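You operate a simulated robot arm through the tools that you are given. There is no shell and no other tool. Be economical: measure what you need, move in short steps, check, and stop when the job is done.

You are at the controls of a simulated robot arm. One attempt, no reset.

Task
Press the air out from under the red cartridge's piston.
Fine: stop knob at 150 and vent open for the stroke; then lever up, vent shut, shuttle to LOAD, cartridge back in well A of the white rack; leave the other pistons. Set down upright: red cartridge.

Only the result counts: the job must be done as asked and must still hold three seconds after the hand-in. Knocking over, shifting, dropping, spilling or breaking anything else fails it.

Robot
A 6-joint arm with a two-finger gripper, on a carriage that runs on a rail from [-2097, -15] to [243, 2] (x, y) and turns from -198 to 134 degrees about z. Base frame: it is fixed where the carriage stands at the start and does not move with it; the origin is on the floor, on the carriage's upright axis, x ahead of it, y to its left, z up. Units: mm, degrees, N and s.
With the tool pointing down near the work surface it reaches from about 680 to 720 mm from the robot's upright axis, wherever it stands. Its first joint turns from -166.0 to 166.0 degrees. Places, roughly: red ball lever [200, -800, 1100]; shuttle [300, -800, 900]; stop knob [100, -700, 900]; vent switch [200, -700, 900]; volume knob [500, -700, 900]; well a of the white rack [700, -600, 900]; yellow nest [300, -800, 900]. Payload 2.54 kg.
The tool frame sits at the grasp point between the pads (the TCP): z along the fingers, y along the line on which they close. The tips reach 23 mm beyond it. Largest opening 126 mm; the body of the gripper starts 82 mm behind the TCP.
Orientation is that of the tool frame in the base frame, as [roll, pitch, yaw] about the fixed x, y, z axes, in that order (R = Rz(yaw) Ry(pitch) Rx(roll)). With the fingers straight down and closing along the base's y, the tool's x points along the base's -x, its y along +y and its z along -z.

Tools
- The arm moves only by the tool jog_arm. Its argument "motion" is a list of rows, each a list of 7 numbers: the shift along the tool's x, y, z in mm, then the turn, a rotation vector about the tool's x, y, z in degrees, then the gripper command, from -1 (fully open) to 1 (shut), values between in proportion. In form: [[tx, ty, tz, ax, ay, az, hand], ...]. A call has 1 to 10 rows; each row is the pose to reach, as a shift and turn from the pose commanded when the call began, along the tool's axes at that moment. Rows are played at 5 a second. More than 50 mm and 8.6 degrees between two rows, or a gripper value outside its range, and nothing of the call is played. A pose out of reach is approached as far as the arm can. The call stops where the force on the tool passes 60 N (or 10 N more than at its start, if that is more) or the arm is blocked; 0.2 s more then pass. The fingers move at their own pace and stop on an object; they squeeze with about 39 N. The grip force told is the motor's: it shows also when the fingers shut on nothing. Time passes only in rows, and 0.2 s behind the last, so rows that repeat a pose let the fingers close. The reply holds the time, the measured pose of the TCP, the force on the tool along the base axes, the opening and the grip force, in the units named above and with some noise, with the torque about the TCP (base axes, N m) and any sound that the robot's microphone picked up, and new pictures: "views" is both (left out), scene, wrist or none.
- Cameras (640 x 400 px; columns grow to the right, rows downward): "scene" is now at [-0.1, 110.7, 1640.2]; the picture's right is [-0.97, -0.23, 0.00], its down [-0.09, 0.40, -0.91] and it looks along [0.21, -0.89, -0.41] (base axes); focal length 249 px, centre (320, 200). "wrist" rides on the gripper at [82, 14, -122] in the tool frame; the picture's right is [-0.17, 0.99, 0.00], its down [-0.79, -0.13, -0.60] and it looks along [-0.59, -0.10, 0.80] (tool axes); focal length 243 px, centre (320, 200). There is no depth. A picture from a camera that has moved, and an enlarged one, comes with that camera's place and axes in the base frame and with its lens.
- slide_trunk(by): slides the trunk up (or, below 0, down) by that many mm; the arm and the scene camera ride with it, the base frame stays. It gives what a move gives, with no picture.
- roll_base(legs): drives the robot by 1 to 6 legs, each [ahead, left, turn to the left] in mm, mm and degrees, along the robot's own axes; the way and the turn of a leg run together, so that a leg with both is an arc; at most 1500 mm and 180 degrees a leg. The arm and the cameras ride along, it lands a little off, and it stops where it bumps. It keeps to its track: a leg is cut to what the track allows. It gives what a move gives, and a new picture of the scene camera.
- turn_head(pan, tilt): turns the head with the scene camera to pan (to the left, within 120 degrees either way) and tilt (down, from -29 to 69), counted from straight ahead of the robot. It gives what a move gives, and a new picture of the scene camera.
- close_up(camera, box): a new picture of the part [left, top, right, bottom] of that camera's present view, enlarged. It takes no simulated time.
- hand_in(): hands the job in; it is judged then, once.

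Work in short steps. Places have to be worked out from the pictures, the camera data and where the tool is seen: move nearer, look again, correct. Check each grasp and each placing, and mend what went wrong. You have 120 turns and 260 pictures in all, those below and enlarged ones among them. Open the gripper and draw the arm clear of the work before you hand the job in, unless the task says otherwise; then end with one line.

The tools are called by a JSON object that holds its "method" and its "body". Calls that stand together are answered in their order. jog_arm: Moves the arm, as the interface text tells. Its arguments: {"type":"object","properties":{"motion":{"type":"array"},"views":{"type":"string","enum":["both","scene","wrist","none"]}},"required":["motion"]} The other tools are called the same way: slide_trunk (by) slides the trunk up or down; roll_base (legs) drives the base; turn_head (pan, tilt) turns the head that bears the scene camera; close_up (camera, box) takes an enlarged picture of a part of a camera's view; hand_in () hands the job in.

At the start:

```text
clock: 0.0
position: [244.7, -443.4, 1434.2]
orientation: [179.9, 0.1, -180.0]
wrist_force: [0.0, 0.2, 1.2]
wrist_torque: [0.0, 0.03, -0.05]
grip_width: 126.0
grip_force: 0.1
trunk travel left (down, up): [-425.0, 65.0]
robot x, y, heading: [-1.2, -0.2, 0.1]
head pan, tilt: [-76.6, 24.1]
```

scene: 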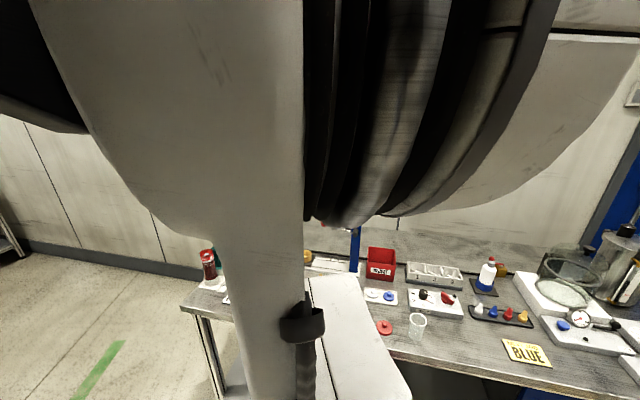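
wrist: 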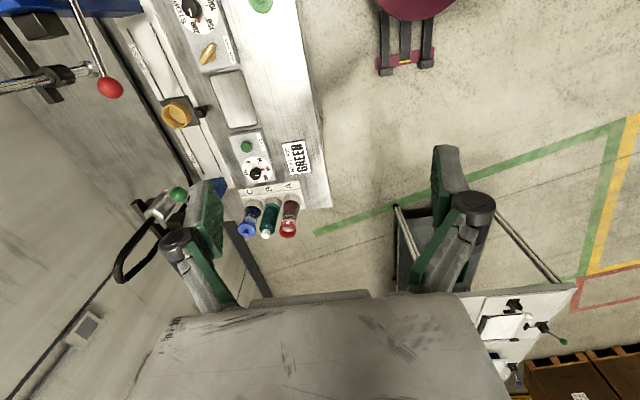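

The wrist view shows the station: lever, shuttle, knobs and white rack with three cartridges. I'll enlarge it to read the details.

{"method": "close_up", "body": {"camera": "wrist", "box": [160, 120, 340, 250]}}

{"method": "close_up", "body": {"camera": "wrist", "box": [0, 0, 280, 160]}}

```text
3.08 times, centred on (250, 185) of wrist
camera zoom: at [162.0, -431.0, 1557.1], right [0.17, 0.99, 0.0], down [0.79, -0.13, 0.6], along [0.59, -0.1, -0.8], focal length 746 px, centre (535, 246)
```

zoom: 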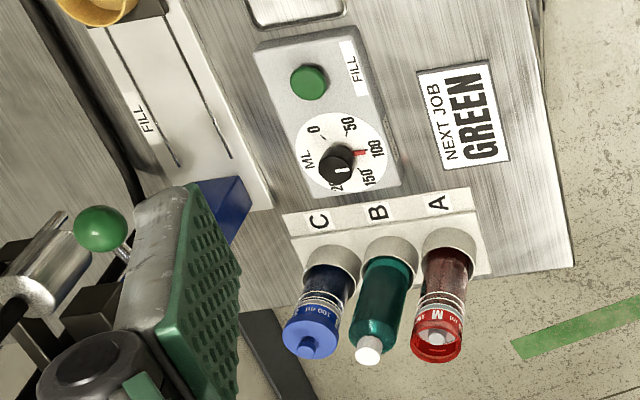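

```text
2.29 times, centred on (140, 80) of wrist
camera zoom: at [162.0, -431.0, 1557.1], right [0.17, 0.99, 0.0], down [0.79, -0.13, 0.6], along [0.59, -0.1, -0.8], focal length 555 px, centre (731, 474)
```

zoom: 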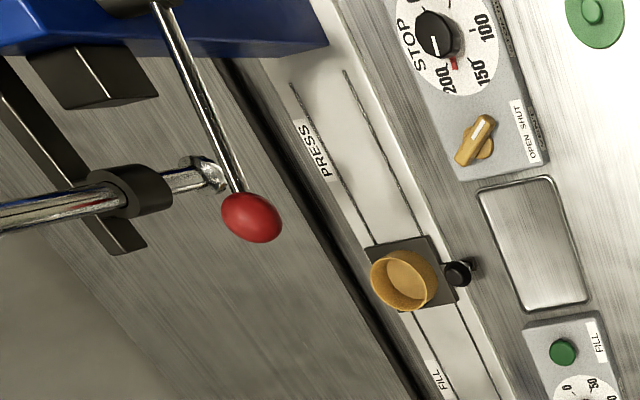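

Layout is clear: the shuttle rail runs along x, with PRESS toward -x and FILL toward +x. I'll move the wrist closer to the station to measure.

{"method": "jog_arm", "body": {"motion": [[30, -40, 10, 0, 0, 0, -1], [60, -70, 20, 0, 0, 0, -1], [90, -100, 30, 0, 0, 0, -1], [110, -130, 40, 0, 0, 0, -1]], "views": "both"}}

```text
refused: row 1 steps farther than a row can; nothing moved
```

The first row was just over 50 mm, so I'll use smaller steps.

{"method": "jog_arm", "body": {"motion": [[28, -32, 10, 0, 0, 0, -1], [56, -65, 20, 0, 0, 0, -1], [84, -98, 30, 0, 0, 0, -1], [110, -130, 40, 0, 0, 0, -1]], "views": "both"}}

```text
clock: 1.0
position: [133.6, -575.9, 1393.0]
orientation: [179.9, 0.0, 180.0]
wrist_force: [-0.7, -0.9, -0.1]
wrist_torque: [0.01, -0.04, -0.03]
grip_width: 126.1
grip_force: 0.0
trunk travel left (down, up): [-425.0, 65.0]
robot x, y, heading: [1.6, 1.5, -0.0]
head pan, tilt: [-76.6, 24.1]
camera scene: at [-0.4, 110.1, 1640.2], right [-0.97, -0.23, 0.0], down [-0.09, 0.4, -0.91], along [0.21, -0.89, -0.41], focal length 249 px, centre (320, 200)
camera wrist: at [51.1, -563.0, 1515.3], right [0.17, 0.99, 0.0], down [0.79, -0.13, 0.6], along [0.59, -0.1, -0.8], focal length 243 px, centre (320, 200)
```

scene: 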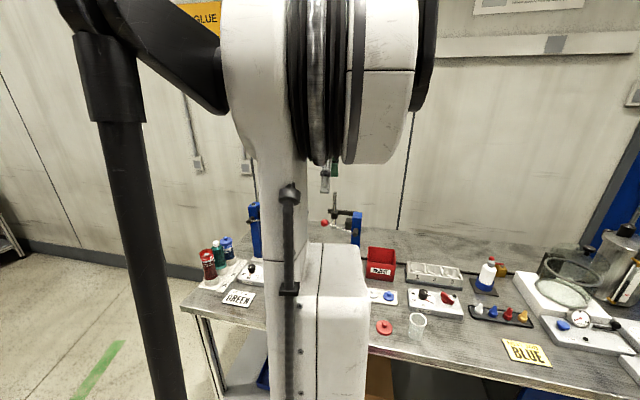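
wrist: 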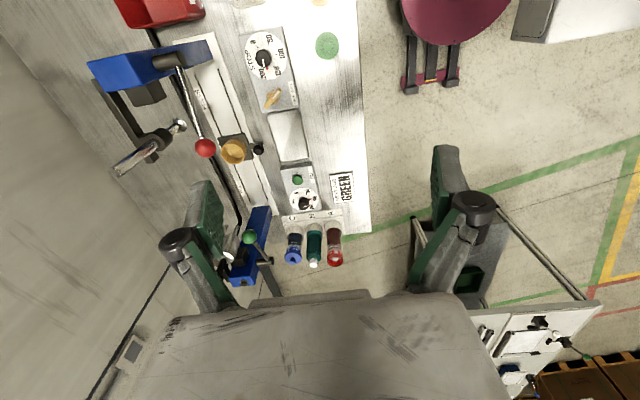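

Much clearer. I'll enlarge the press area and the rack from here.

{"method": "close_up", "body": {"camera": "wrist", "box": [80, 0, 340, 165]}}

{"method": "close_up", "body": {"camera": "wrist", "box": [210, 150, 370, 280]}}

{"method": "close_up", "body": {"camera": "scene", "box": [180, 160, 480, 350]}}

```text
2.42 times, centred on (210, 82) of wrist
camera zoom: at [51.1, -563.0, 1515.3], right [0.17, 0.99, 0.0], down [0.79, -0.13, 0.6], along [0.59, -0.1, -0.8], focal length 588 px, centre (587, 485)
```

zoom: 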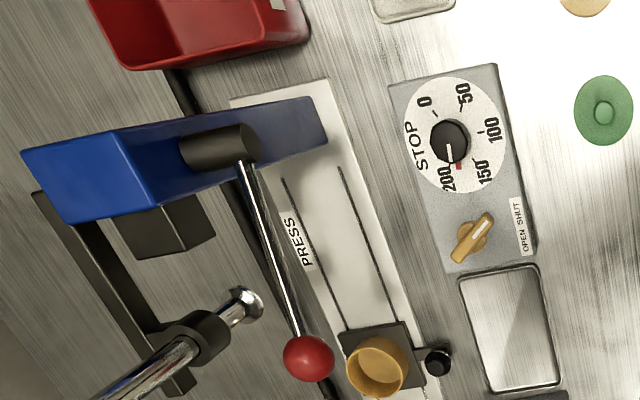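

```text
3.08 times, centred on (290, 215) of wrist
camera zoom: at [51.1, -563.0, 1515.3], right [0.17, 0.99, 0.0], down [0.79, -0.13, 0.6], along [0.59, -0.1, -0.8], focal length 746 px, centre (412, 154)
```

zoom: 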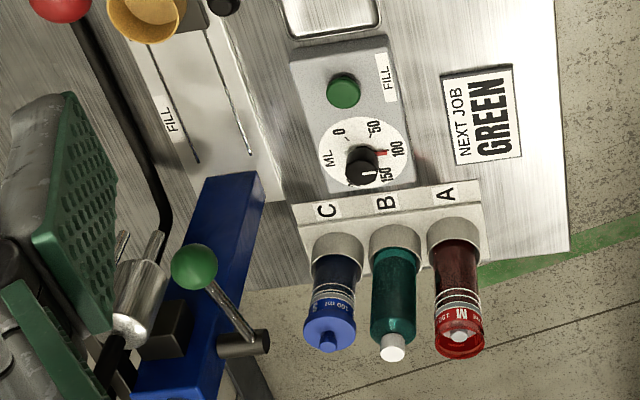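

```text
2.11 times, centred on (330, 255) of scene
camera zoom: at [-0.4, 110.1, 1640.2], right [-0.97, -0.23, 0.0], down [-0.09, 0.4, -0.91], along [0.21, -0.89, -0.41], focal length 524 px, centre (299, 84)
```

zoom: 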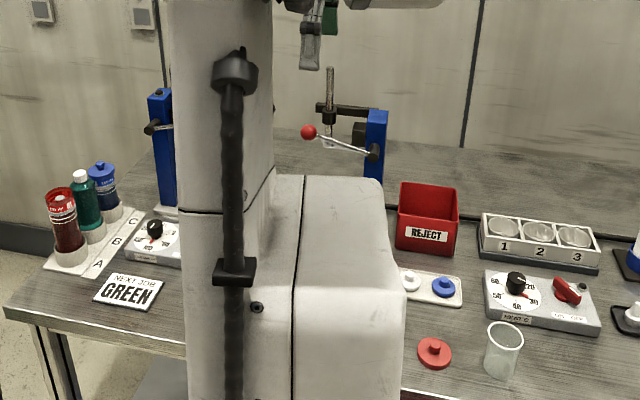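

The stop knob is around (97,-693) and the vent around (178,-698). I'll descend above the stop knob to look closely at its dial.

{"method": "jog_arm", "body": {"motion": [[5, -15, 45, 0, 0, 0, -0.2], [10, -30, 85, 0, 0, 0, -0.2], [15, -45, 125, 0, 0, 0, -0.2], [20, -60, 165, 0, 0, 0, -0.2], [25, -75, 205, 0, 0, 0, -0.2], [29, -90, 245, 0, 0, 0, -0.2], [33, -105, 285, 0, 0, 0, -0.2], [37, -117, 325, 0, 0, 0, -0.2]], "views": "wrist"}}

{"method": "close_up", "body": {"camera": "wrist", "box": [220, 100, 420, 300]}}

```text
clock: 2.8
position: [97.4, -689.7, 1068.0]
orientation: [-180.0, 0.0, -180.0]
wrist_force: [-0.5, 0.8, 0.4]
wrist_torque: [-0.02, -0.03, -0.01]
grip_width: 75.9
grip_force: 0.0
trunk travel left (down, up): [-425.0, 65.0]
robot x, y, heading: [3.9, 1.5, 0.0]
head pan, tilt: [-76.6, 24.1]
camera wrist: at [15.7, -677.5, 1191.3], right [0.17, 0.99, 0.0], down [0.79, -0.13, 0.6], along [0.59, -0.1, -0.8], focal length 243 px, centre (320, 200)
```

wrist: 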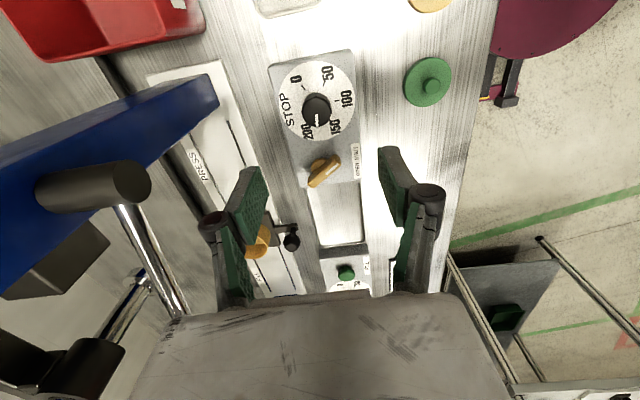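

```text
2.00 times, centred on (320, 200) of wrist
camera zoom: at [15.7, -677.5, 1191.3], right [0.17, 0.99, 0.0], down [0.79, -0.13, 0.6], along [0.59, -0.1, -0.8], focal length 485 px, centre (320, 200)
```

zoom: 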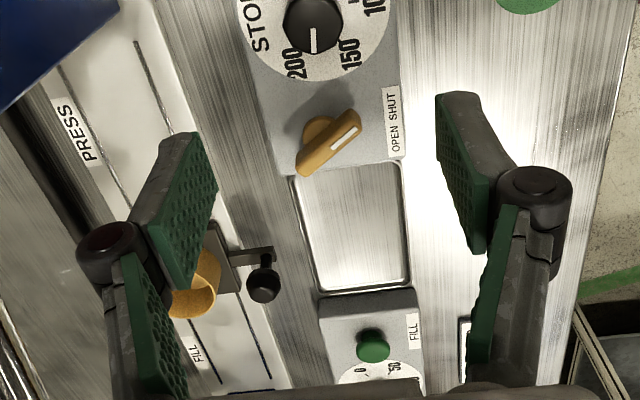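

The fingers flank the panel and I can read the dial. I'll zoom in for the pointer and the vent orientation.

{"method": "close_up", "body": {"camera": "wrist", "box": [265, 50, 375, 195]}}

{"method": "close_up", "body": {"camera": "wrist", "box": [230, 200, 400, 300]}}

```text
2.76 times, centred on (320, 122) of wrist
camera zoom: at [15.7, -677.5, 1191.3], right [0.17, 0.99, 0.0], down [0.79, -0.13, 0.6], along [0.59, -0.1, -0.8], focal length 669 px, centre (320, 414)
```

zoom: 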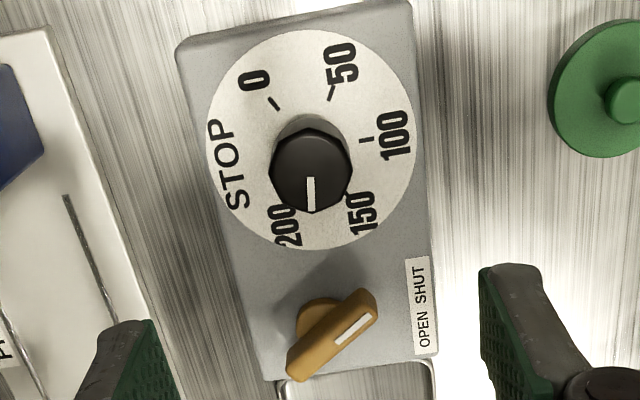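

```text
3.76 times, centred on (315, 250) of wrist
camera zoom: at [15.7, -677.5, 1191.3], right [0.17, 0.99, 0.0], down [0.79, -0.13, 0.6], along [0.59, -0.1, -0.8], focal length 913 px, centre (339, 12)
```

zoom: 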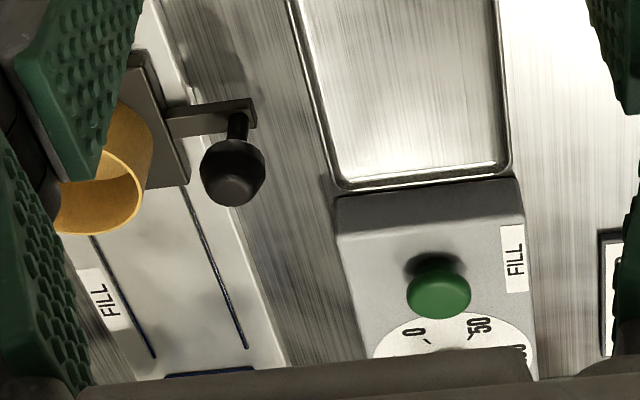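

The pointer seems to read ~180, but parallax is strong and I earlier saw a red mark. I'll shift +x so that the camera looks straight down on the knob.

{"method": "jog_arm", "body": {"motion": [[-40, 0, 0, 0, 0, 0, -0.2], [-78, 0, 0, 0, 0, 0, -0.2]], "views": "wrist"}}

{"method": "close_up", "body": {"camera": "wrist", "box": [250, 0, 390, 100]}}

```text
clock: 3.4
position: [176.9, -691.1, 1069.9]
orientation: [180.0, 0.0, -180.0]
wrist_force: [-0.5, -0.3, -0.7]
wrist_torque: [0.02, 0.03, -0.03]
grip_width: 75.5
grip_force: 0.0
trunk travel left (down, up): [-425.0, 65.0]
robot x, y, heading: [2.6, 0.4, -0.2]
head pan, tilt: [-76.6, 24.1]
camera wrist: at [95.5, -678.2, 1191.4], right [0.17, 0.99, 0.0], down [0.79, -0.13, 0.6], along [0.59, -0.1, -0.8], focal length 243 px, centre (320, 200)
```

wrist: 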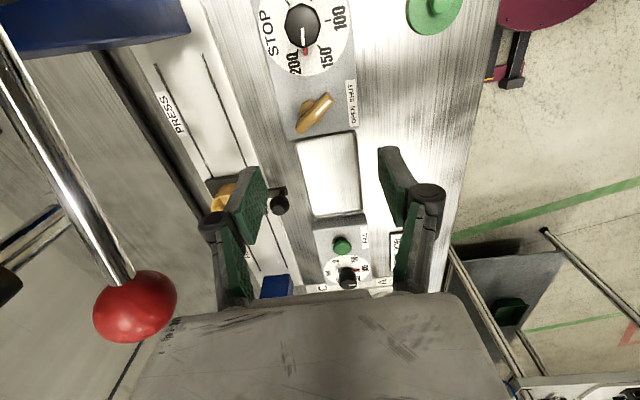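

```text
4.00 times, centred on (320, 50) of wrist
camera zoom: at [95.5, -678.2, 1191.4], right [0.17, 0.99, 0.0], down [0.79, -0.13, 0.6], along [0.59, -0.1, -0.8], focal length 970 px, centre (320, 800)
```

zoom: 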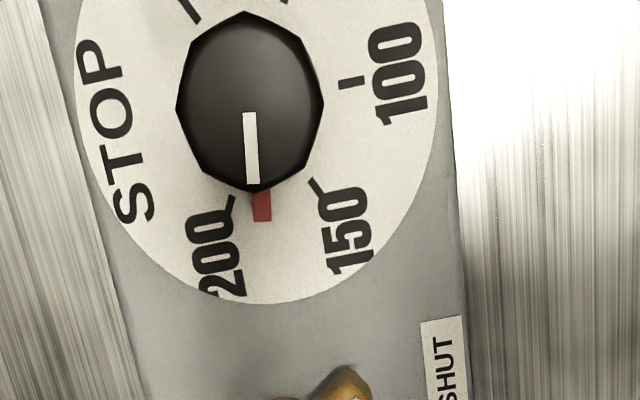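

White line and red index agree: the stop is at ~183, so I need about -40° (counter-clockwise seen from above) to get to 150. I'll move over the knob at (98,-694), pre-turned +20°, and descend part way.

{"method": "jog_arm", "body": {"motion": [[40, -1, 0, 0, 0, 8, -0.2], [79, -3, 10, 0, 0, 15, -0.2], [79, -3, 50, 0, 0, 20, -0.2], [79, -3, 95, 0, 0, 20, -0.2], [79, -3, 135, 0, 0, 20, -0.2]], "views": "wrist"}}

{"method": "close_up", "body": {"camera": "wrist", "box": [220, 100, 420, 260]}}

```text
clock: 4.6
position: [96.0, -694.0, 932.1]
orientation: [179.9, -0.1, 160.0]
wrist_force: [-0.8, 0.1, -0.1]
wrist_torque: [0.0, -0.01, -0.01]
grip_width: 75.8
grip_force: 0.1
trunk travel left (down, up): [-425.0, 65.0]
robot x, y, heading: [0.2, -0.5, -0.1]
head pan, tilt: [-76.6, 24.1]
camera wrist: at [24.2, -653.4, 1055.3], right [0.49, 0.87, 0.0], down [0.7, -0.4, 0.6], along [0.52, -0.3, -0.8], focal length 243 px, centre (320, 200)
```

wrist: 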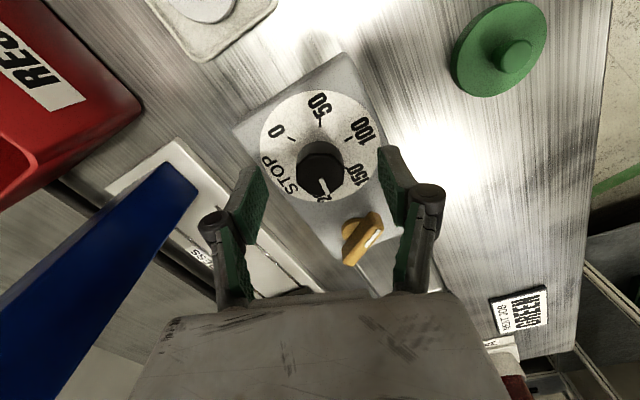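

```text
2.50 times, centred on (320, 180) of wrist
camera zoom: at [24.2, -653.4, 1055.3], right [0.49, 0.87, 0.0], down [0.7, -0.4, 0.6], along [0.52, -0.3, -0.8], focal length 606 px, centre (320, 250)
```

zoom: 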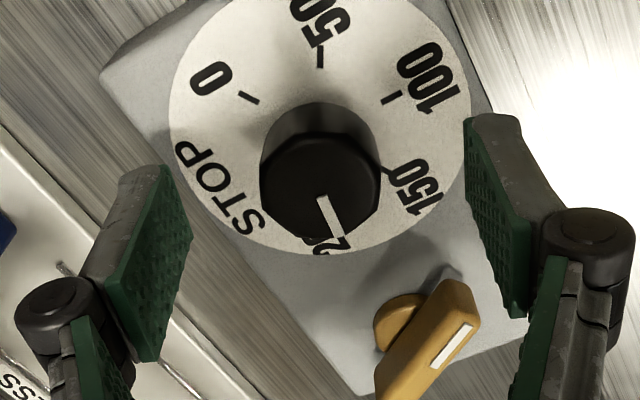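

The knob is centred between the fingers; its top is at z≈917 and the dial at ≈880. I'll lower 20 mm and grip.

{"method": "jog_arm", "body": {"motion": [[0, 0, 10, 0, 0, 0, -0.2], [0, 0, 20, 0, 0, 0, -0.2], [0, 0, 20, 0, 0, 0, 0.8], [0, 0, 20, 0, 0, 0, 1], [0, 0, 20, 0, 0, 0, 1]], "views": "wrist"}}

```text
clock: 5.8
position: [96.4, -693.2, 913.5]
orientation: [-179.9, 0.0, 160.0]
wrist_force: [0.3, 5.6, -3.4]
wrist_torque: [-0.06, 0.11, 0.06]
grip_width: 34.2
grip_force: 44.8
trunk travel left (down, up): [-425.0, 65.0]
robot x, y, heading: [4.3, -1.4, -0.1]
head pan, tilt: [-76.6, 24.1]
camera wrist: at [23.8, -653.7, 1036.6], right [0.49, 0.87, 0.0], down [0.7, -0.4, 0.6], along [0.52, -0.29, -0.8], focal length 243 px, centre (320, 200)
```

wrist: 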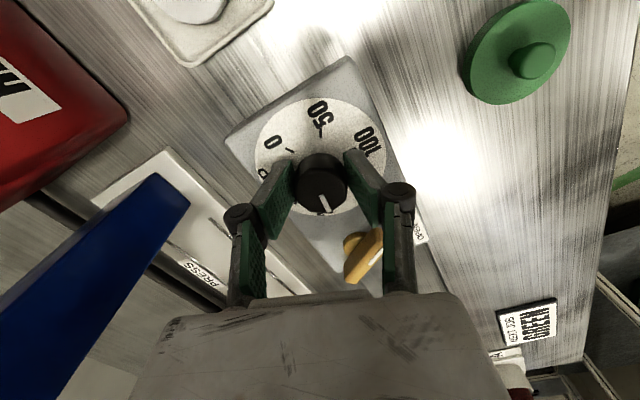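

Gripped (34 mm). Now I'll turn -40° about tool z.

{"method": "jog_arm", "body": {"motion": [[0, 0, 0, 0, 0, -8, 1], [0, 0, 0, 0, 0, -16, 1], [0, 0, 0, 0, 0, -24, 1], [0, 0, 0, 0, 0, -32, 1], [0, 0, 0, 0, 0, -40, 1], [0, 0, 0, 0, 0, -40, 1]], "views": "wrist"}}

{"method": "close_up", "body": {"camera": "wrist", "box": [240, 80, 400, 240]}}

```text
clock: 7.2
position: [96.1, -695.3, 914.2]
orientation: [179.9, 0.1, -159.9]
wrist_force: [1.5, -4.0, -13.6]
wrist_torque: [-0.7, -0.08, 0.07]
grip_width: 33.9
grip_force: 45.1
trunk travel left (down, up): [-425.0, 65.0]
robot x, y, heading: [-1.7, 1.0, 0.1]
head pan, tilt: [-76.6, 24.1]
camera wrist: at [14.4, -711.4, 1036.6], right [-0.18, 0.98, 0.0], down [0.79, 0.15, 0.6], along [0.59, 0.11, -0.8], focal length 243 px, centre (320, 200)
```

wrist: 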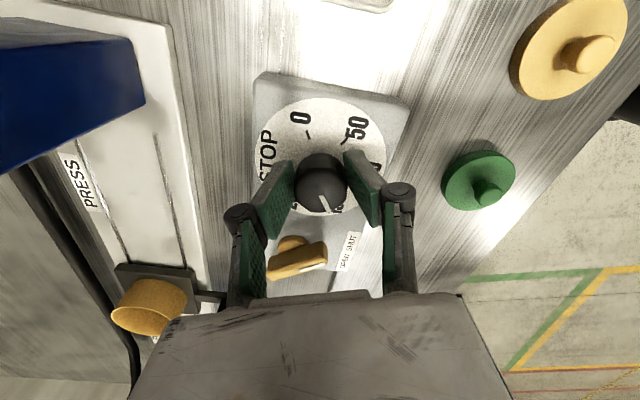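

```text
2.50 times, centred on (320, 160) of wrist
camera zoom: at [14.4, -711.4, 1036.6], right [-0.18, 0.98, 0.0], down [0.79, 0.15, 0.6], along [0.59, 0.11, -0.8], focal length 606 px, centre (320, 300)
```

zoom: 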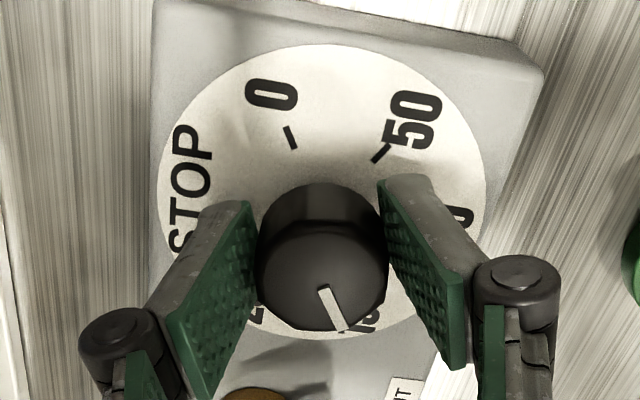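

The knob followed. I'll release, rise and look straight down again to read it.

{"method": "jog_arm", "body": {"motion": [[0, 0, 0, 0, 0, 0, -0.2], [0, 0, 0, 0, 0, 0, -0.2], [0, 0, -45, 0, 0, 5, -0.2], [0, 0, -90, 0, 0, 12, -0.2], [-35, 12, -110, 0, 0, 20, -0.2], [-73, 26, -110, 0, 0, 20, -0.2]], "views": "wrist"}}

{"method": "close_up", "body": {"camera": "wrist", "box": [250, 0, 390, 100]}}

{"method": "close_up", "body": {"camera": "wrist", "box": [250, 60, 390, 160]}}

```text
clock: 8.6
position: [157.6, -644.1, 1025.5]
orientation: [-180.0, 0.1, 179.8]
wrist_force: [0.2, 0.1, 0.0]
wrist_torque: [0.0, 0.0, 0.04]
grip_width: 75.5
grip_force: 0.0
trunk travel left (down, up): [-425.0, 65.0]
robot x, y, heading: [3.8, 0.8, -0.1]
head pan, tilt: [-76.6, 24.1]
camera wrist: at [74.9, -631.1, 1147.7], right [0.17, 0.99, 0.0], down [0.79, -0.13, 0.6], along [0.59, -0.1, -0.8], focal length 243 px, centre (320, 200)
```

wrist: 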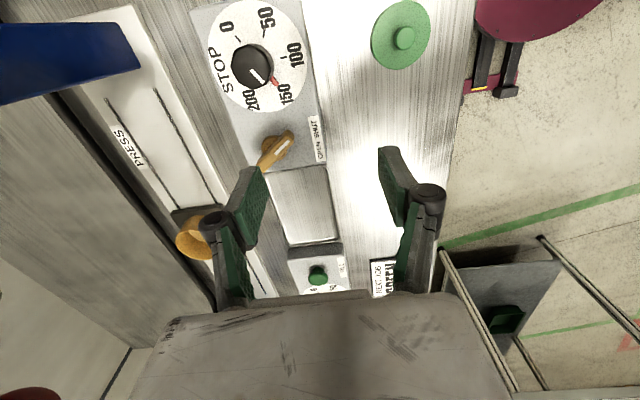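

```text
4.00 times, centred on (320, 50) of wrist
camera zoom: at [74.9, -631.1, 1147.7], right [0.17, 0.99, 0.0], down [0.79, -0.13, 0.6], along [0.59, -0.1, -0.8], focal length 970 px, centre (320, 800)
```

zoom: 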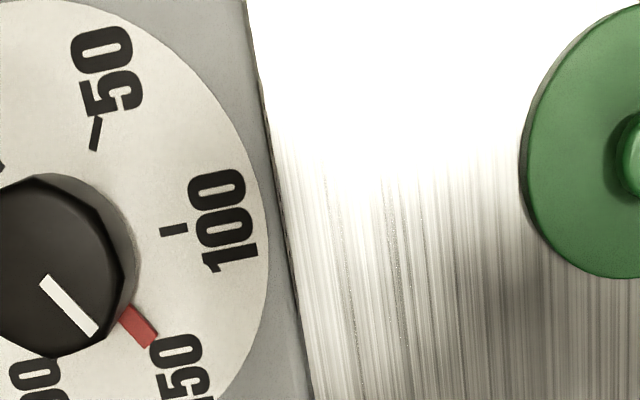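

```text
4.00 times, centred on (320, 110) of wrist
camera zoom: at [74.9, -631.1, 1147.7], right [0.17, 0.99, 0.0], down [0.79, -0.13, 0.6], along [0.59, -0.1, -0.8], focal length 970 px, centre (320, 560)
```

zoom: 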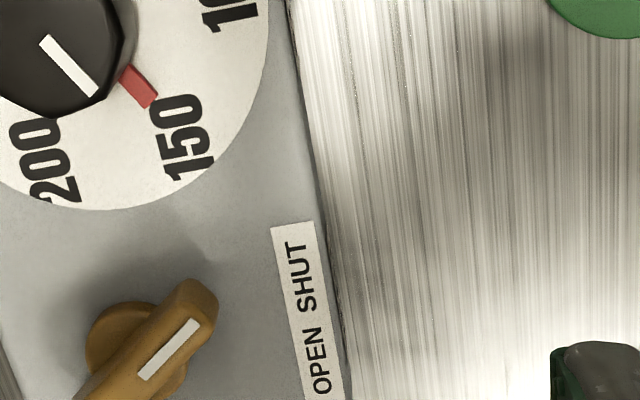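

The red index sits on the 150 tick (computed 149.8). Next the vent: it points to SHUT with pivot near (181,-702) and the bar ~35° off. I'll move above it with the fingers aligned to the bar's ends.

{"method": "jog_arm", "body": {"motion": [[-10, -25, 10, 0, 0, -8, -0.45], [-20, -50, 20, 0, 0, -16, -0.45], [-24, -58, 35, 0, 0, -24, -0.45], [-24, -58, 60, 0, 0, -30, -0.45], [-24, -58, 85, 0, 0, -34, -0.45]], "views": "wrist"}}

{"method": "close_up", "body": {"camera": "wrist", "box": [220, 100, 420, 260]}}

```text
clock: 9.8
position: [180.4, -702.9, 940.0]
orientation: [-180.0, -0.1, -145.9]
wrist_force: [0.6, 0.0, -0.4]
wrist_torque: [0.0, 0.01, 0.01]
grip_width: 91.4
grip_force: 0.0
trunk travel left (down, up): [-425.0, 65.0]
robot x, y, heading: [2.4, -2.3, 0.1]
head pan, tilt: [-76.6, 24.1]
camera wrist: at [105.0, -738.5, 1063.0], right [-0.42, 0.91, 0.0], down [0.73, 0.33, 0.6], along [0.54, 0.25, -0.8], focal length 243 px, centre (320, 200)
```

wrist: 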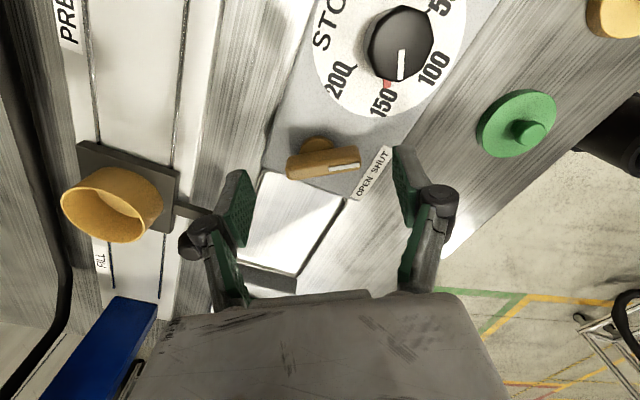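

```text
2.50 times, centred on (320, 180) of wrist
camera zoom: at [105.0, -738.5, 1063.0], right [-0.42, 0.91, 0.0], down [0.73, 0.33, 0.6], along [0.54, 0.25, -0.8], focal length 606 px, centre (320, 250)
```

zoom: 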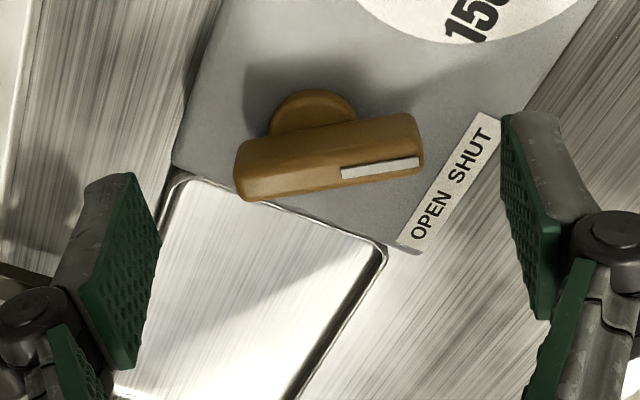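

The bar is centred near (176,-704) and aligned with the fingers. I'll correct 4 mm, lower 30 and close on its ends.

{"method": "jog_arm", "body": {"motion": [[4, 1, 15, 0, 0, 0, -0.45], [4, 1, 29, 0, 0, 0, -0.45], [4, 1, 29, 0, 0, 0, 0.3], [4, 1, 29, 0, 0, 0, 1], [4, 1, 29, 0, 0, 0, 1]], "views": "wrist"}}

```text
clock: 11.0
position: [176.4, -703.6, 910.0]
orientation: [179.8, 0.0, -146.0]
wrist_force: [-9.4, 22.0, -15.9]
wrist_torque: [0.48, 0.38, 0.19]
grip_width: 56.2
grip_force: 44.6
trunk travel left (down, up): [-425.0, 65.0]
robot x, y, heading: [-1.2, -1.5, 0.0]
head pan, tilt: [-76.6, 24.1]
camera wrist: at [100.5, -739.8, 1033.9], right [-0.41, 0.91, 0.0], down [0.73, 0.33, 0.6], along [0.54, 0.25, -0.8], focal length 243 px, centre (320, 200)
```

wrist: 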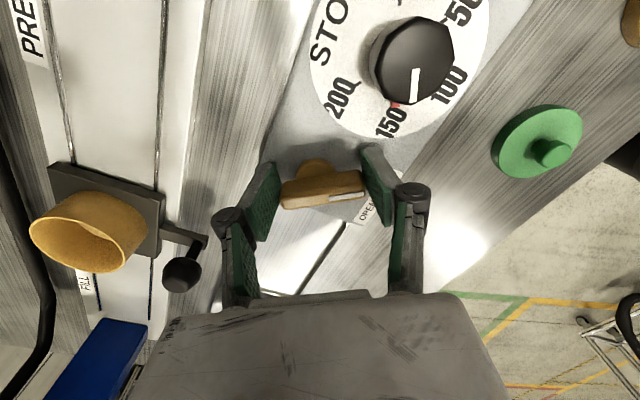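

Gripped on the ends (56 mm). I'll ease 2 mm along the bar to relieve the side force and turn clockwise ~70°.

{"method": "jog_arm", "body": {"motion": [[0, 2, 0, 0, 0, 8, 1], [0, 2, 0, 0, 0, 16, 1], [0, 2, 0, 0, 0, 24, 1], [0, 2, 0, 0, 0, 32, 1], [0, 2, 0, 0, 0, 40, 1], [0, 2, 0, 0, 0, 48, 1], [0, 2, 0, 0, 0, 56, 1], [0, 2, 0, 0, 0, 64, 1], [0, 2, 0, 0, 0, 70, 1]], "views": "wrist"}}

{"method": "close_up", "body": {"camera": "wrist", "box": [220, 100, 420, 260]}}

```text
clock: 12.2
position: [178.6, -697.5, 911.4]
orientation: [179.7, 0.1, 176.2]
wrist_force: [-0.7, 9.6, 4.8]
wrist_torque: [1.23, -0.16, 0.14]
grip_width: 56.1
grip_force: 45.0
trunk travel left (down, up): [-425.0, 65.0]
robot x, y, heading: [0.5, -1.5, 0.3]
head pan, tilt: [-76.6, 24.1]
stopped in row 5: the force on the tool passed its limit at 62 N (the readings are from after the stop); the commanded pose is now the measured one
camera wrist: at [96.3, -681.0, 1033.9], right [0.23, 0.97, 0.01], down [0.78, -0.19, 0.6], along [0.58, -0.13, -0.8], focal length 243 px, centre (320, 200)
```

wrist: 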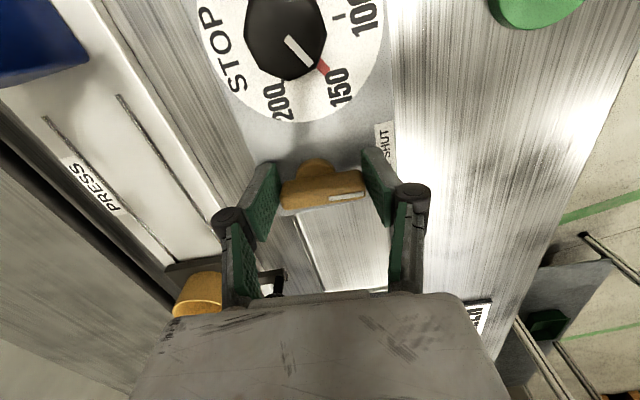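

```text
2.50 times, centred on (320, 180) of wrist
camera zoom: at [96.3, -681.0, 1033.9], right [0.23, 0.97, 0.01], down [0.78, -0.19, 0.6], along [0.58, -0.13, -0.8], focal length 606 px, centre (320, 250)
```

zoom: 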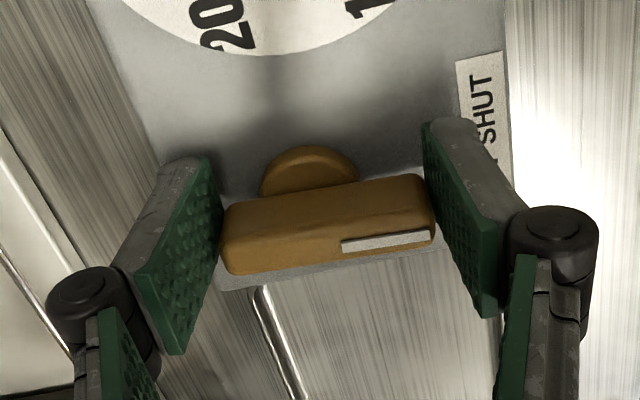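

It turned ~38° before the force limit, as the pivot is ~4 mm off the bar's middle. I'll continue clockwise while circling about the pivot.

{"method": "jog_arm", "body": {"motion": [[-0.5, 0, 0, 0, 0, 6, 1], [-1, 0, 0, 0, 0, 12, 1], [-1.5, -0.3, 0, 0, 0, 18, 1], [-2.2, -0.5, 0, 0, 0, 25, 1], [-3, -0.8, 0, 0, 0, 32, 1]], "views": "wrist"}}

{"method": "close_up", "body": {"camera": "wrist", "box": [220, 100, 420, 260]}}

```text
clock: 13.2
position: [180.1, -695.8, 912.0]
orientation: [179.6, -0.3, 151.2]
wrist_force: [-0.4, 12.9, 13.1]
wrist_torque: [1.06, -0.39, 0.13]
grip_width: 56.0
grip_force: 44.3
trunk travel left (down, up): [-425.0, 65.0]
robot x, y, heading: [0.5, -1.1, 0.3]
head pan, tilt: [-76.6, 24.1]
stopped in row 5: the force on the tool passed its limit at 62 N (the readings are from after the stop); the commanded pose is now the measured one
camera wrist: at [115.2, -646.9, 1034.2], right [0.62, 0.78, 0.01], down [0.63, -0.51, 0.59], along [0.47, -0.36, -0.81], focal length 243 px, centre (320, 200)
```

wrist: 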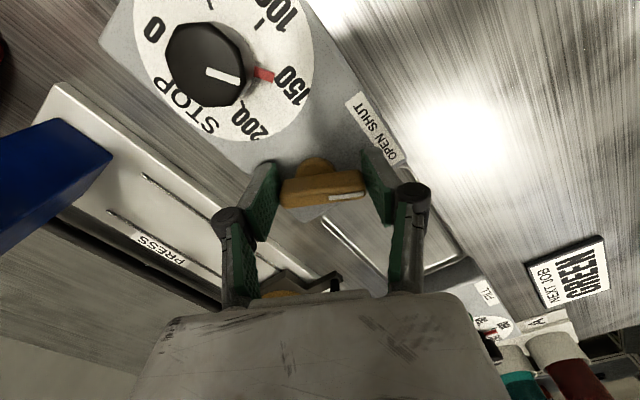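

```text
2.50 times, centred on (320, 180) of wrist
camera zoom: at [115.2, -646.9, 1034.2], right [0.62, 0.78, 0.01], down [0.63, -0.51, 0.59], along [0.47, -0.36, -0.81], focal length 606 px, centre (320, 250)
```

zoom: 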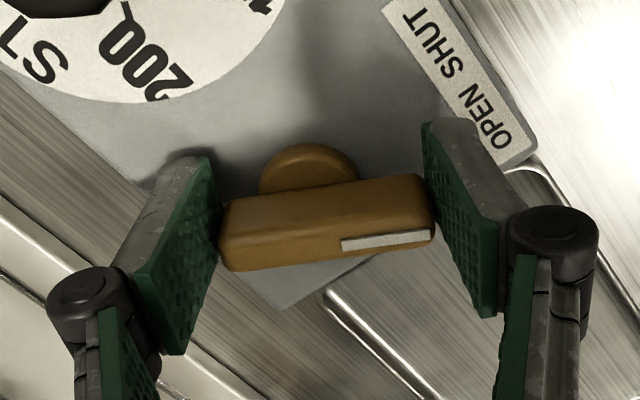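

It's now ~29° past centre toward OPEN. I'll release, rise and check where the pointer rests.

{"method": "jog_arm", "body": {"motion": [[0, 0, 0, 0, 0, 0, -0.4], [0, 0, 0, 0, 0, 0, -0.4], [0, 0, -40, 0, 0, 0, -0.4], [0, 0, -60, 0, 0, 0, -0.4]], "views": "wrist"}}

{"method": "close_up", "body": {"camera": "wrist", "box": [200, 60, 400, 220]}}

```text
clock: 14.2
position: [179.0, -698.3, 969.9]
orientation: [179.5, -0.3, 151.1]
wrist_force: [-0.1, 0.4, 0.6]
wrist_torque: [-0.05, 0.02, 0.0]
grip_width: 88.4
grip_force: 0.0
trunk travel left (down, up): [-425.0, 65.0]
robot x, y, heading: [2.2, -5.0, 0.0]
head pan, tilt: [-76.6, 24.1]
camera wrist: at [113.9, -648.8, 1094.4], right [0.62, 0.78, 0.01], down [0.63, -0.5, 0.59], along [0.47, -0.36, -0.81], focal length 243 px, centre (320, 200)
```

wrist: 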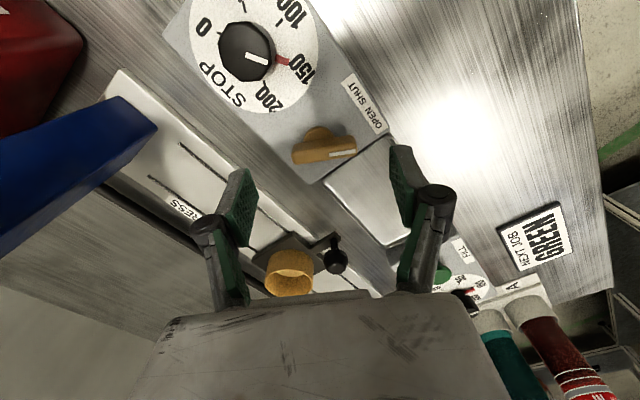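

```text
2.50 times, centred on (300, 140) of wrist
camera zoom: at [113.9, -648.8, 1094.4], right [0.62, 0.78, 0.01], down [0.63, -0.5, 0.59], along [0.47, -0.36, -0.81], focal length 606 px, centre (370, 350)
```

zoom: 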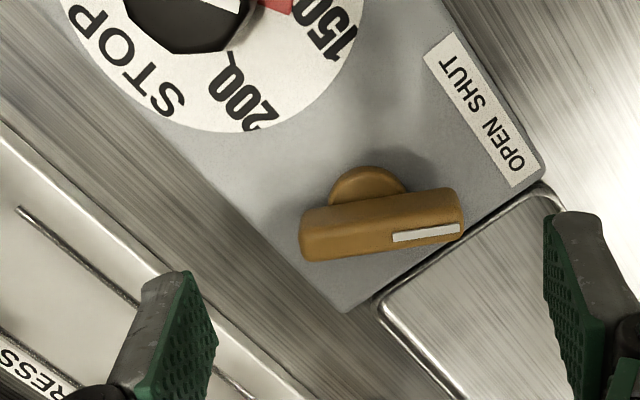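

It rests at about 29° toward OPEN. For margin I'll regrip, better centred, and nudge another 8°.

{"method": "jog_arm", "body": {"motion": [[-2.5, 3, 30, 0, 0, 0, -0.4], [-2.5, 3, 60, 0, 0, 0, -0.4], [-2.5, 3, 60, 0, 0, 0, 1], [-2.5, 3, 60, 0, 0, 0, 1], [-2.5, 3, 60, 0, 0, 0, 1], [-2.5, 3, 60, 0, 0, 4, 1], [-2.5, 3, 60, 0, 0, 8, 1]], "views": "none"}}

{"method": "jog_arm", "body": {"motion": [[0, 0, 0, 0, 0, 0, -0.4], [0, 0, 0, 0, 0, 0, -0.4], [0, 0, -40, 0, 0, 0, -0.4], [0, 0, -60, 0, 0, 0, -0.4]], "views": "wrist"}}

{"method": "close_up", "body": {"camera": "wrist", "box": [200, 60, 400, 220]}}

```text
clock: 15.8
position: [183.9, -698.1, 910.7]
orientation: [179.5, -0.3, 143.1]
wrist_force: [0.1, -3.1, 6.9]
wrist_torque: [-0.02, 0.25, 1.62]
grip_width: 56.5
grip_force: 45.0
trunk travel left (down, up): [-425.0, 65.0]
robot x, y, heading: [1.0, 1.4, 0.2]
head pan, tilt: [-76.6, 24.1]
```

```text
clock: 16.9
position: [183.1, -697.4, 970.0]
orientation: [179.5, -0.4, 143.2]
wrist_force: [-0.4, 0.3, 0.6]
wrist_torque: [-0.01, 0.05, -0.01]
grip_width: 88.4
grip_force: 0.0
trunk travel left (down, up): [-425.0, 65.0]
robot x, y, heading: [0.8, 3.9, -0.2]
head pan, tilt: [-76.6, 24.1]
camera wrist: at [125.8, -639.8, 1093.1], right [0.72, 0.69, 0.01], down [0.55, -0.59, 0.59], along [0.41, -0.42, -0.81], focal length 243 px, centre (320, 200)
```

wrist: 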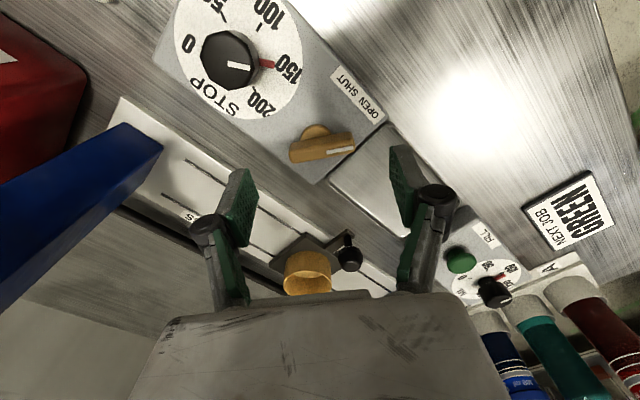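

```text
2.50 times, centred on (300, 140) of wrist
camera zoom: at [125.8, -639.8, 1093.1], right [0.72, 0.69, 0.01], down [0.55, -0.59, 0.59], along [0.41, -0.42, -0.81], focal length 606 px, centre (370, 350)
```

zoom: 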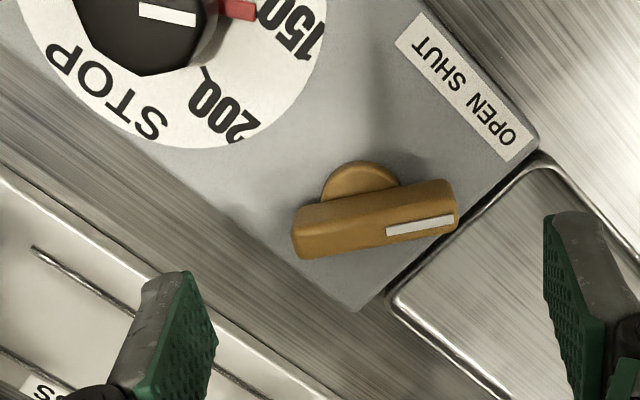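

The vent is hard against its OPEN end-stop. Next I'll raise and retract the arm, then drive along the rail toward the rack.

{"method": "jog_arm", "body": {"motion": [[0, 0, -45, 0, 0, -7, -1], [8, 10, -90, 0, 0, -15, -1], [20, 26, -130, 0, 0, -22, -1], [34, 45, -165, 0, 0, -30, -1], [48, 64, -190, 0, 0, -37, -1]], "views": "none"}}

{"method": "roll_base", "body": {"legs": [[240, 0, 0]]}}

{"method": "close_up", "body": {"camera": "wrist", "box": [0, 0, 640, 400]}}

```text
clock: 18.1
position: [182.1, -619.4, 1162.2]
orientation: [179.5, 0.0, -179.8]
wrist_force: [0.4, 0.6, 0.1]
wrist_torque: [-0.01, -0.02, 0.0]
grip_width: 126.0
grip_force: 0.1
trunk travel left (down, up): [-425.0, 65.0]
robot x, y, heading: [-1.2, -4.7, 0.3]
head pan, tilt: [-76.6, 24.1]
```

```text
clock: 19.8
position: [419.4, -618.3, 1162.9]
orientation: [179.4, -0.1, 179.9]
wrist_force: [0.0, 0.3, 0.0]
wrist_torque: [0.01, 0.03, 0.01]
grip_width: 126.0
grip_force: 0.0
trunk travel left (down, up): [-425.0, 65.0]
robot x, y, heading: [243.6, 1.1, 0.1]
head pan, tilt: [-76.6, 24.1]
camera scene: at [241.1, 112.4, 1640.2], right [-0.97, -0.23, 0.0], down [-0.09, 0.4, -0.91], along [0.21, -0.89, -0.41], focal length 249 px, centre (320, 200)
```

scene: 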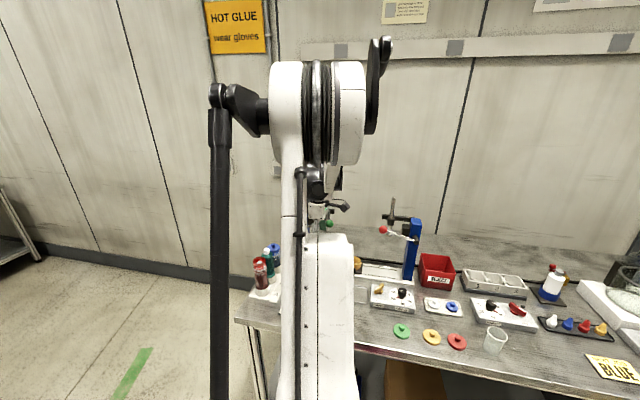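

```text
1.00 times, centred on (320, 200) of wrist (not enlarged: the box is as wide or as high as the picture)
camera zoom: at [337.9, -606.4, 1284.9], right [0.17, 0.99, 0.01], down [0.79, -0.14, 0.6], along [0.59, -0.09, -0.8], focal length 243 px, centre (320, 200)
```

zoom: 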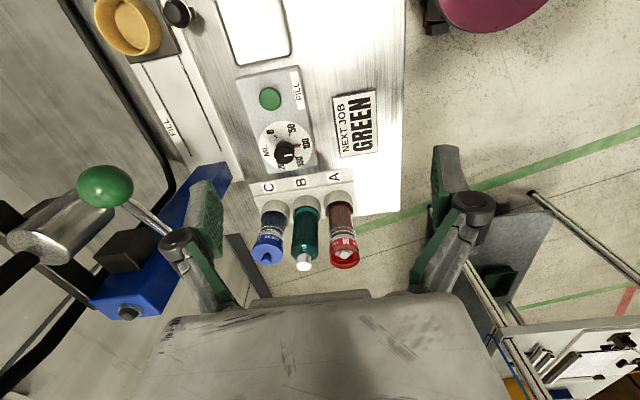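

The red cartridge is at about (655,-615), top ≈1010. I'll move above it turning the gripper +90° so the fingers close along x, clear of cartridge B.

{"method": "jog_arm", "body": {"motion": [[-20, 0, 0, 0, 0, 8, -1], [-40, 0, 0, 0, 0, 16, -1], [-60, 0, 0, 0, 0, 24, -1], [-80, 0, 0, 0, 0, 32, -1], [-100, 0, 0, 0, 0, 40, -1], [-120, 0, 0, 0, 0, 48, -1], [-140, 0, 0, 0, 0, 56, -1], [-160, 0, 0, 0, 0, 64, -1], [-180, 0, 0, 0, 0, 72, -1], [-200, 0, 0, 0, 0, 80, -1]], "views": "wrist"}}

```text
clock: 22.0
position: [619.9, -618.3, 1162.3]
orientation: [179.9, -0.6, 99.8]
wrist_force: [0.1, 0.4, -0.3]
wrist_torque: [-0.05, 0.0, 0.01]
grip_width: 125.9
grip_force: 0.1
trunk travel left (down, up): [-425.0, 65.0]
robot x, y, heading: [238.7, -3.5, -0.1]
head pan, tilt: [-76.6, 24.1]
camera wrist: at [619.9, -536.6, 1285.7], right [1.0, 0.0, 0.0], down [0.0, -0.81, 0.59], along [0.0, -0.59, -0.81], focal length 243 px, centre (320, 200)
```

wrist: 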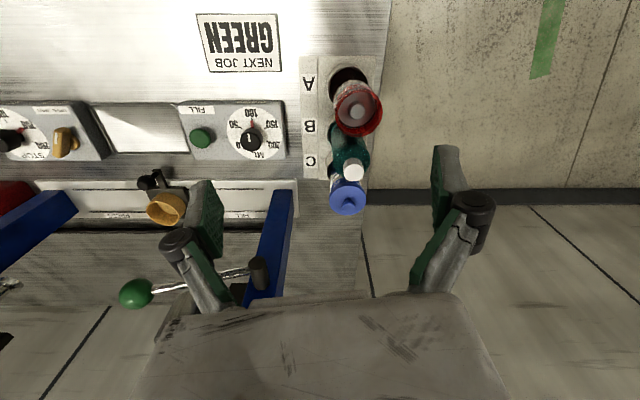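

Seen from the side, red top is around (660,-610). I'll finish the turn and centre over it, a little lower.

{"method": "jog_arm", "body": {"motion": [[1, 20, 10, 0, 0, 5, -0.5], [3, 41, 30, 0, 0, 10, -0.5], [3, 41, 52, 0, 0, 10, -0.4]], "views": "wrist"}}

{"method": "close_up", "body": {"camera": "wrist", "box": [240, 60, 440, 240]}}

```text
clock: 22.8
position: [659.5, -607.4, 1108.9]
orientation: [-180.0, -0.6, 89.8]
wrist_force: [-0.4, 0.5, -0.1]
wrist_torque: [-0.02, 0.04, -0.04]
grip_width: 88.1
grip_force: 0.1
trunk travel left (down, up): [-425.0, 65.0]
robot x, y, heading: [239.4, 0.4, -0.0]
head pan, tilt: [-76.6, 24.1]
camera wrist: at [673.5, -528.2, 1232.6], right [0.99, -0.17, 0.0], down [-0.14, -0.8, 0.59], along [-0.1, -0.58, -0.81], focal length 243 px, centre (320, 200)
```

wrist: 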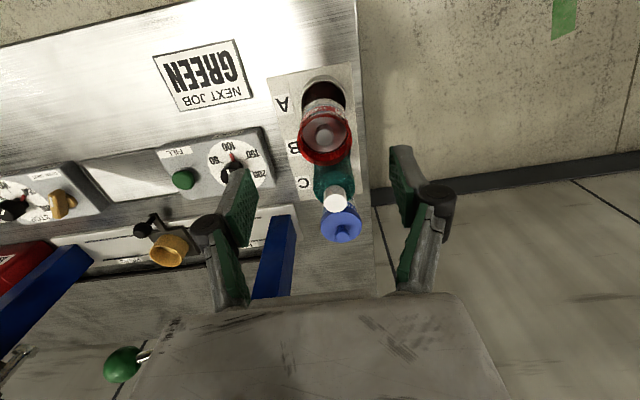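

```text
2.22 times, centred on (340, 150) of wrist
camera zoom: at [673.5, -528.2, 1232.6], right [0.99, -0.17, 0.0], down [-0.14, -0.8, 0.59], along [-0.1, -0.58, -0.81], focal length 539 px, centre (276, 311)
```

zoom: 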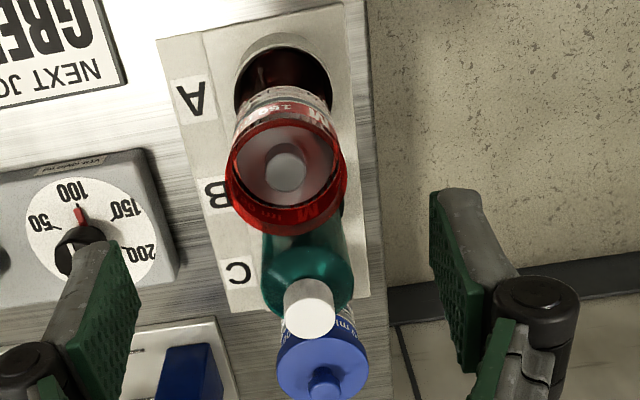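

Red cartridge (rim ≈48 mm, top z≈1025) is centred between the fingers. I'll lower to TCP z≈975 and look before closing.

{"method": "jog_arm", "body": {"motion": [[-1, 1, 45, 0, 0, 0, -0.4], [-1, 1.5, 90, 0, 0, 0, -0.4], [-1, 1.5, 134, 0, 0, 0, -0.4]], "views": "wrist"}}

```text
clock: 23.6
position: [660.8, -606.1, 973.8]
orientation: [179.9, -0.6, 90.0]
wrist_force: [-0.3, -0.8, 0.2]
wrist_torque: [-0.05, 0.01, -0.01]
grip_width: 88.1
grip_force: 0.0
trunk travel left (down, up): [-425.0, 65.0]
robot x, y, heading: [239.0, -0.8, 0.1]
head pan, tilt: [-76.6, 24.1]
camera wrist: at [675.3, -526.5, 1098.4], right [0.99, -0.17, 0.0], down [-0.13, -0.8, 0.59], along [-0.1, -0.58, -0.81], focal length 243 px, centre (320, 200)
```

wrist: 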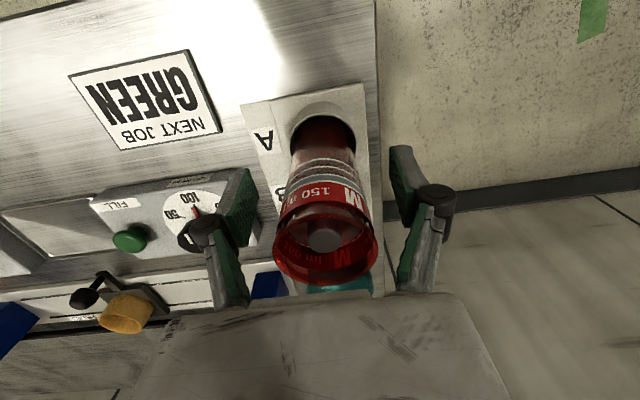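

The cartridge centre is ~(664,-604). I'll correct 3 mm and close.

{"method": "jog_arm", "body": {"motion": [[2.5, 3, 0, 0, 0, 0, -0.4], [2.5, 3, 0, 0, 0, 0, 0.3], [2.5, 3, 0, 0, 0, 0, 1], [2.5, 3, 0, 0, 0, 0, 1]], "views": "wrist"}}

{"method": "close_up", "body": {"camera": "wrist", "box": [220, 100, 420, 300]}}

```text
clock: 24.6
position: [663.7, -604.6, 975.8]
orientation: [-179.9, -0.6, 89.8]
wrist_force: [-0.6, -0.1, -0.2]
wrist_torque: [-0.01, 0.01, 0.01]
grip_width: 48.0
grip_force: 38.8
trunk travel left (down, up): [-425.0, 65.0]
robot x, y, heading: [240.7, 0.6, -0.3]
head pan, tilt: [-76.6, 24.1]
camera wrist: at [677.6, -524.5, 1099.4], right [0.99, -0.17, 0.0], down [-0.13, -0.8, 0.59], along [-0.1, -0.58, -0.81], focal length 243 px, centre (320, 200)
```

wrist: 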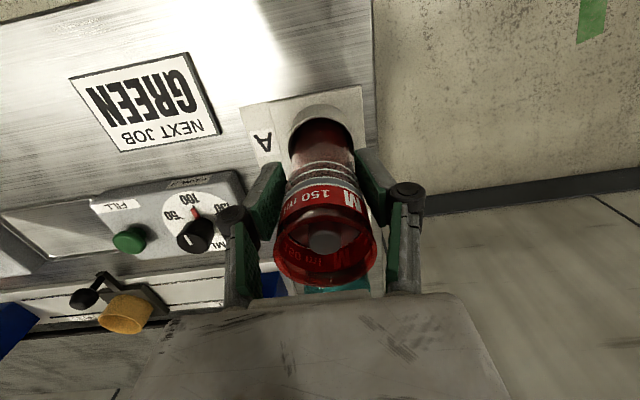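

```text
2.00 times, centred on (320, 200) of wrist
camera zoom: at [677.6, -524.5, 1099.4], right [0.99, -0.17, 0.0], down [-0.13, -0.8, 0.59], along [-0.1, -0.58, -0.81], focal length 485 px, centre (320, 200)
```

zoom: 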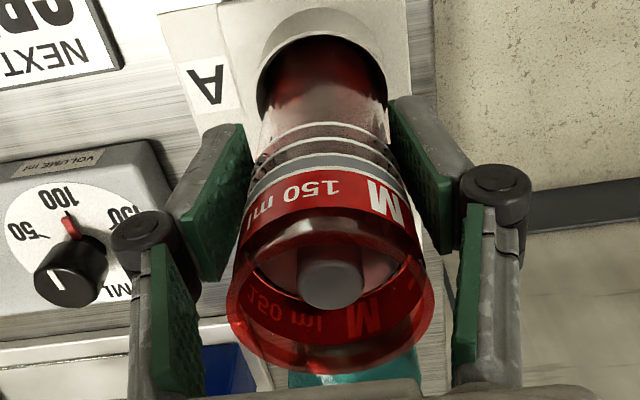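

Held (48 mm, 39 N). Lifting straight up.

{"method": "jog_arm", "body": {"motion": [[0, 0, -20, 0, 0, 0, 1], [0, 0, -60, 0, 0, 0, 1], [0, 0, -105, 0, 0, 0, 1], [0, 0, -150, 0, 0, 0, 1], [0, 0, -170, 0, 0, 0, 1]], "views": "both"}}

```text
clock: 25.8
position: [664.3, -606.7, 1147.1]
orientation: [180.0, -0.5, 89.9]
wrist_force: [-0.5, -0.4, -2.8]
wrist_torque: [0.02, -0.01, -0.02]
grip_width: 47.9
grip_force: 39.4
trunk travel left (down, up): [-425.0, 65.0]
robot x, y, heading: [244.2, 5.3, -0.5]
head pan, tilt: [-76.6, 24.1]
camera scene: at [240.6, 112.6, 1640.1], right [-0.97, -0.23, 0.0], down [-0.09, 0.4, -0.91], along [0.21, -0.89, -0.41], focal length 249 px, centre (320, 200)
camera wrist: at [678.6, -527.7, 1271.2], right [0.99, -0.17, 0.0], down [-0.13, -0.8, 0.59], along [-0.1, -0.58, -0.81], focal length 243 px, centre (320, 200)
```

scene: 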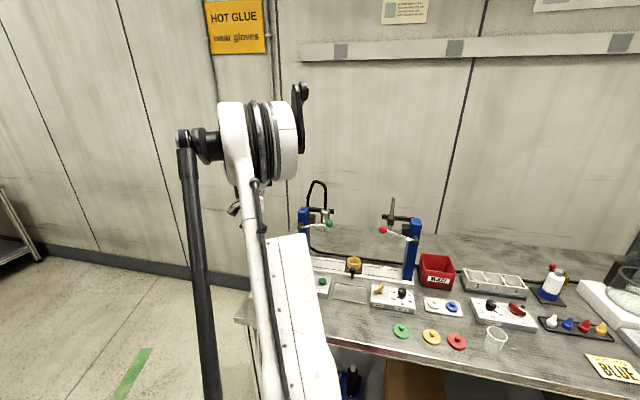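
wrist: 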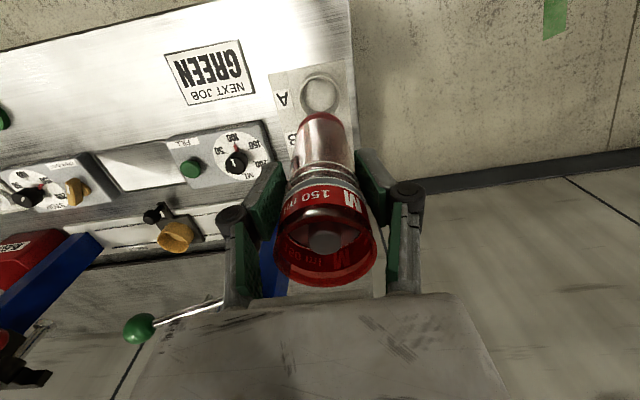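

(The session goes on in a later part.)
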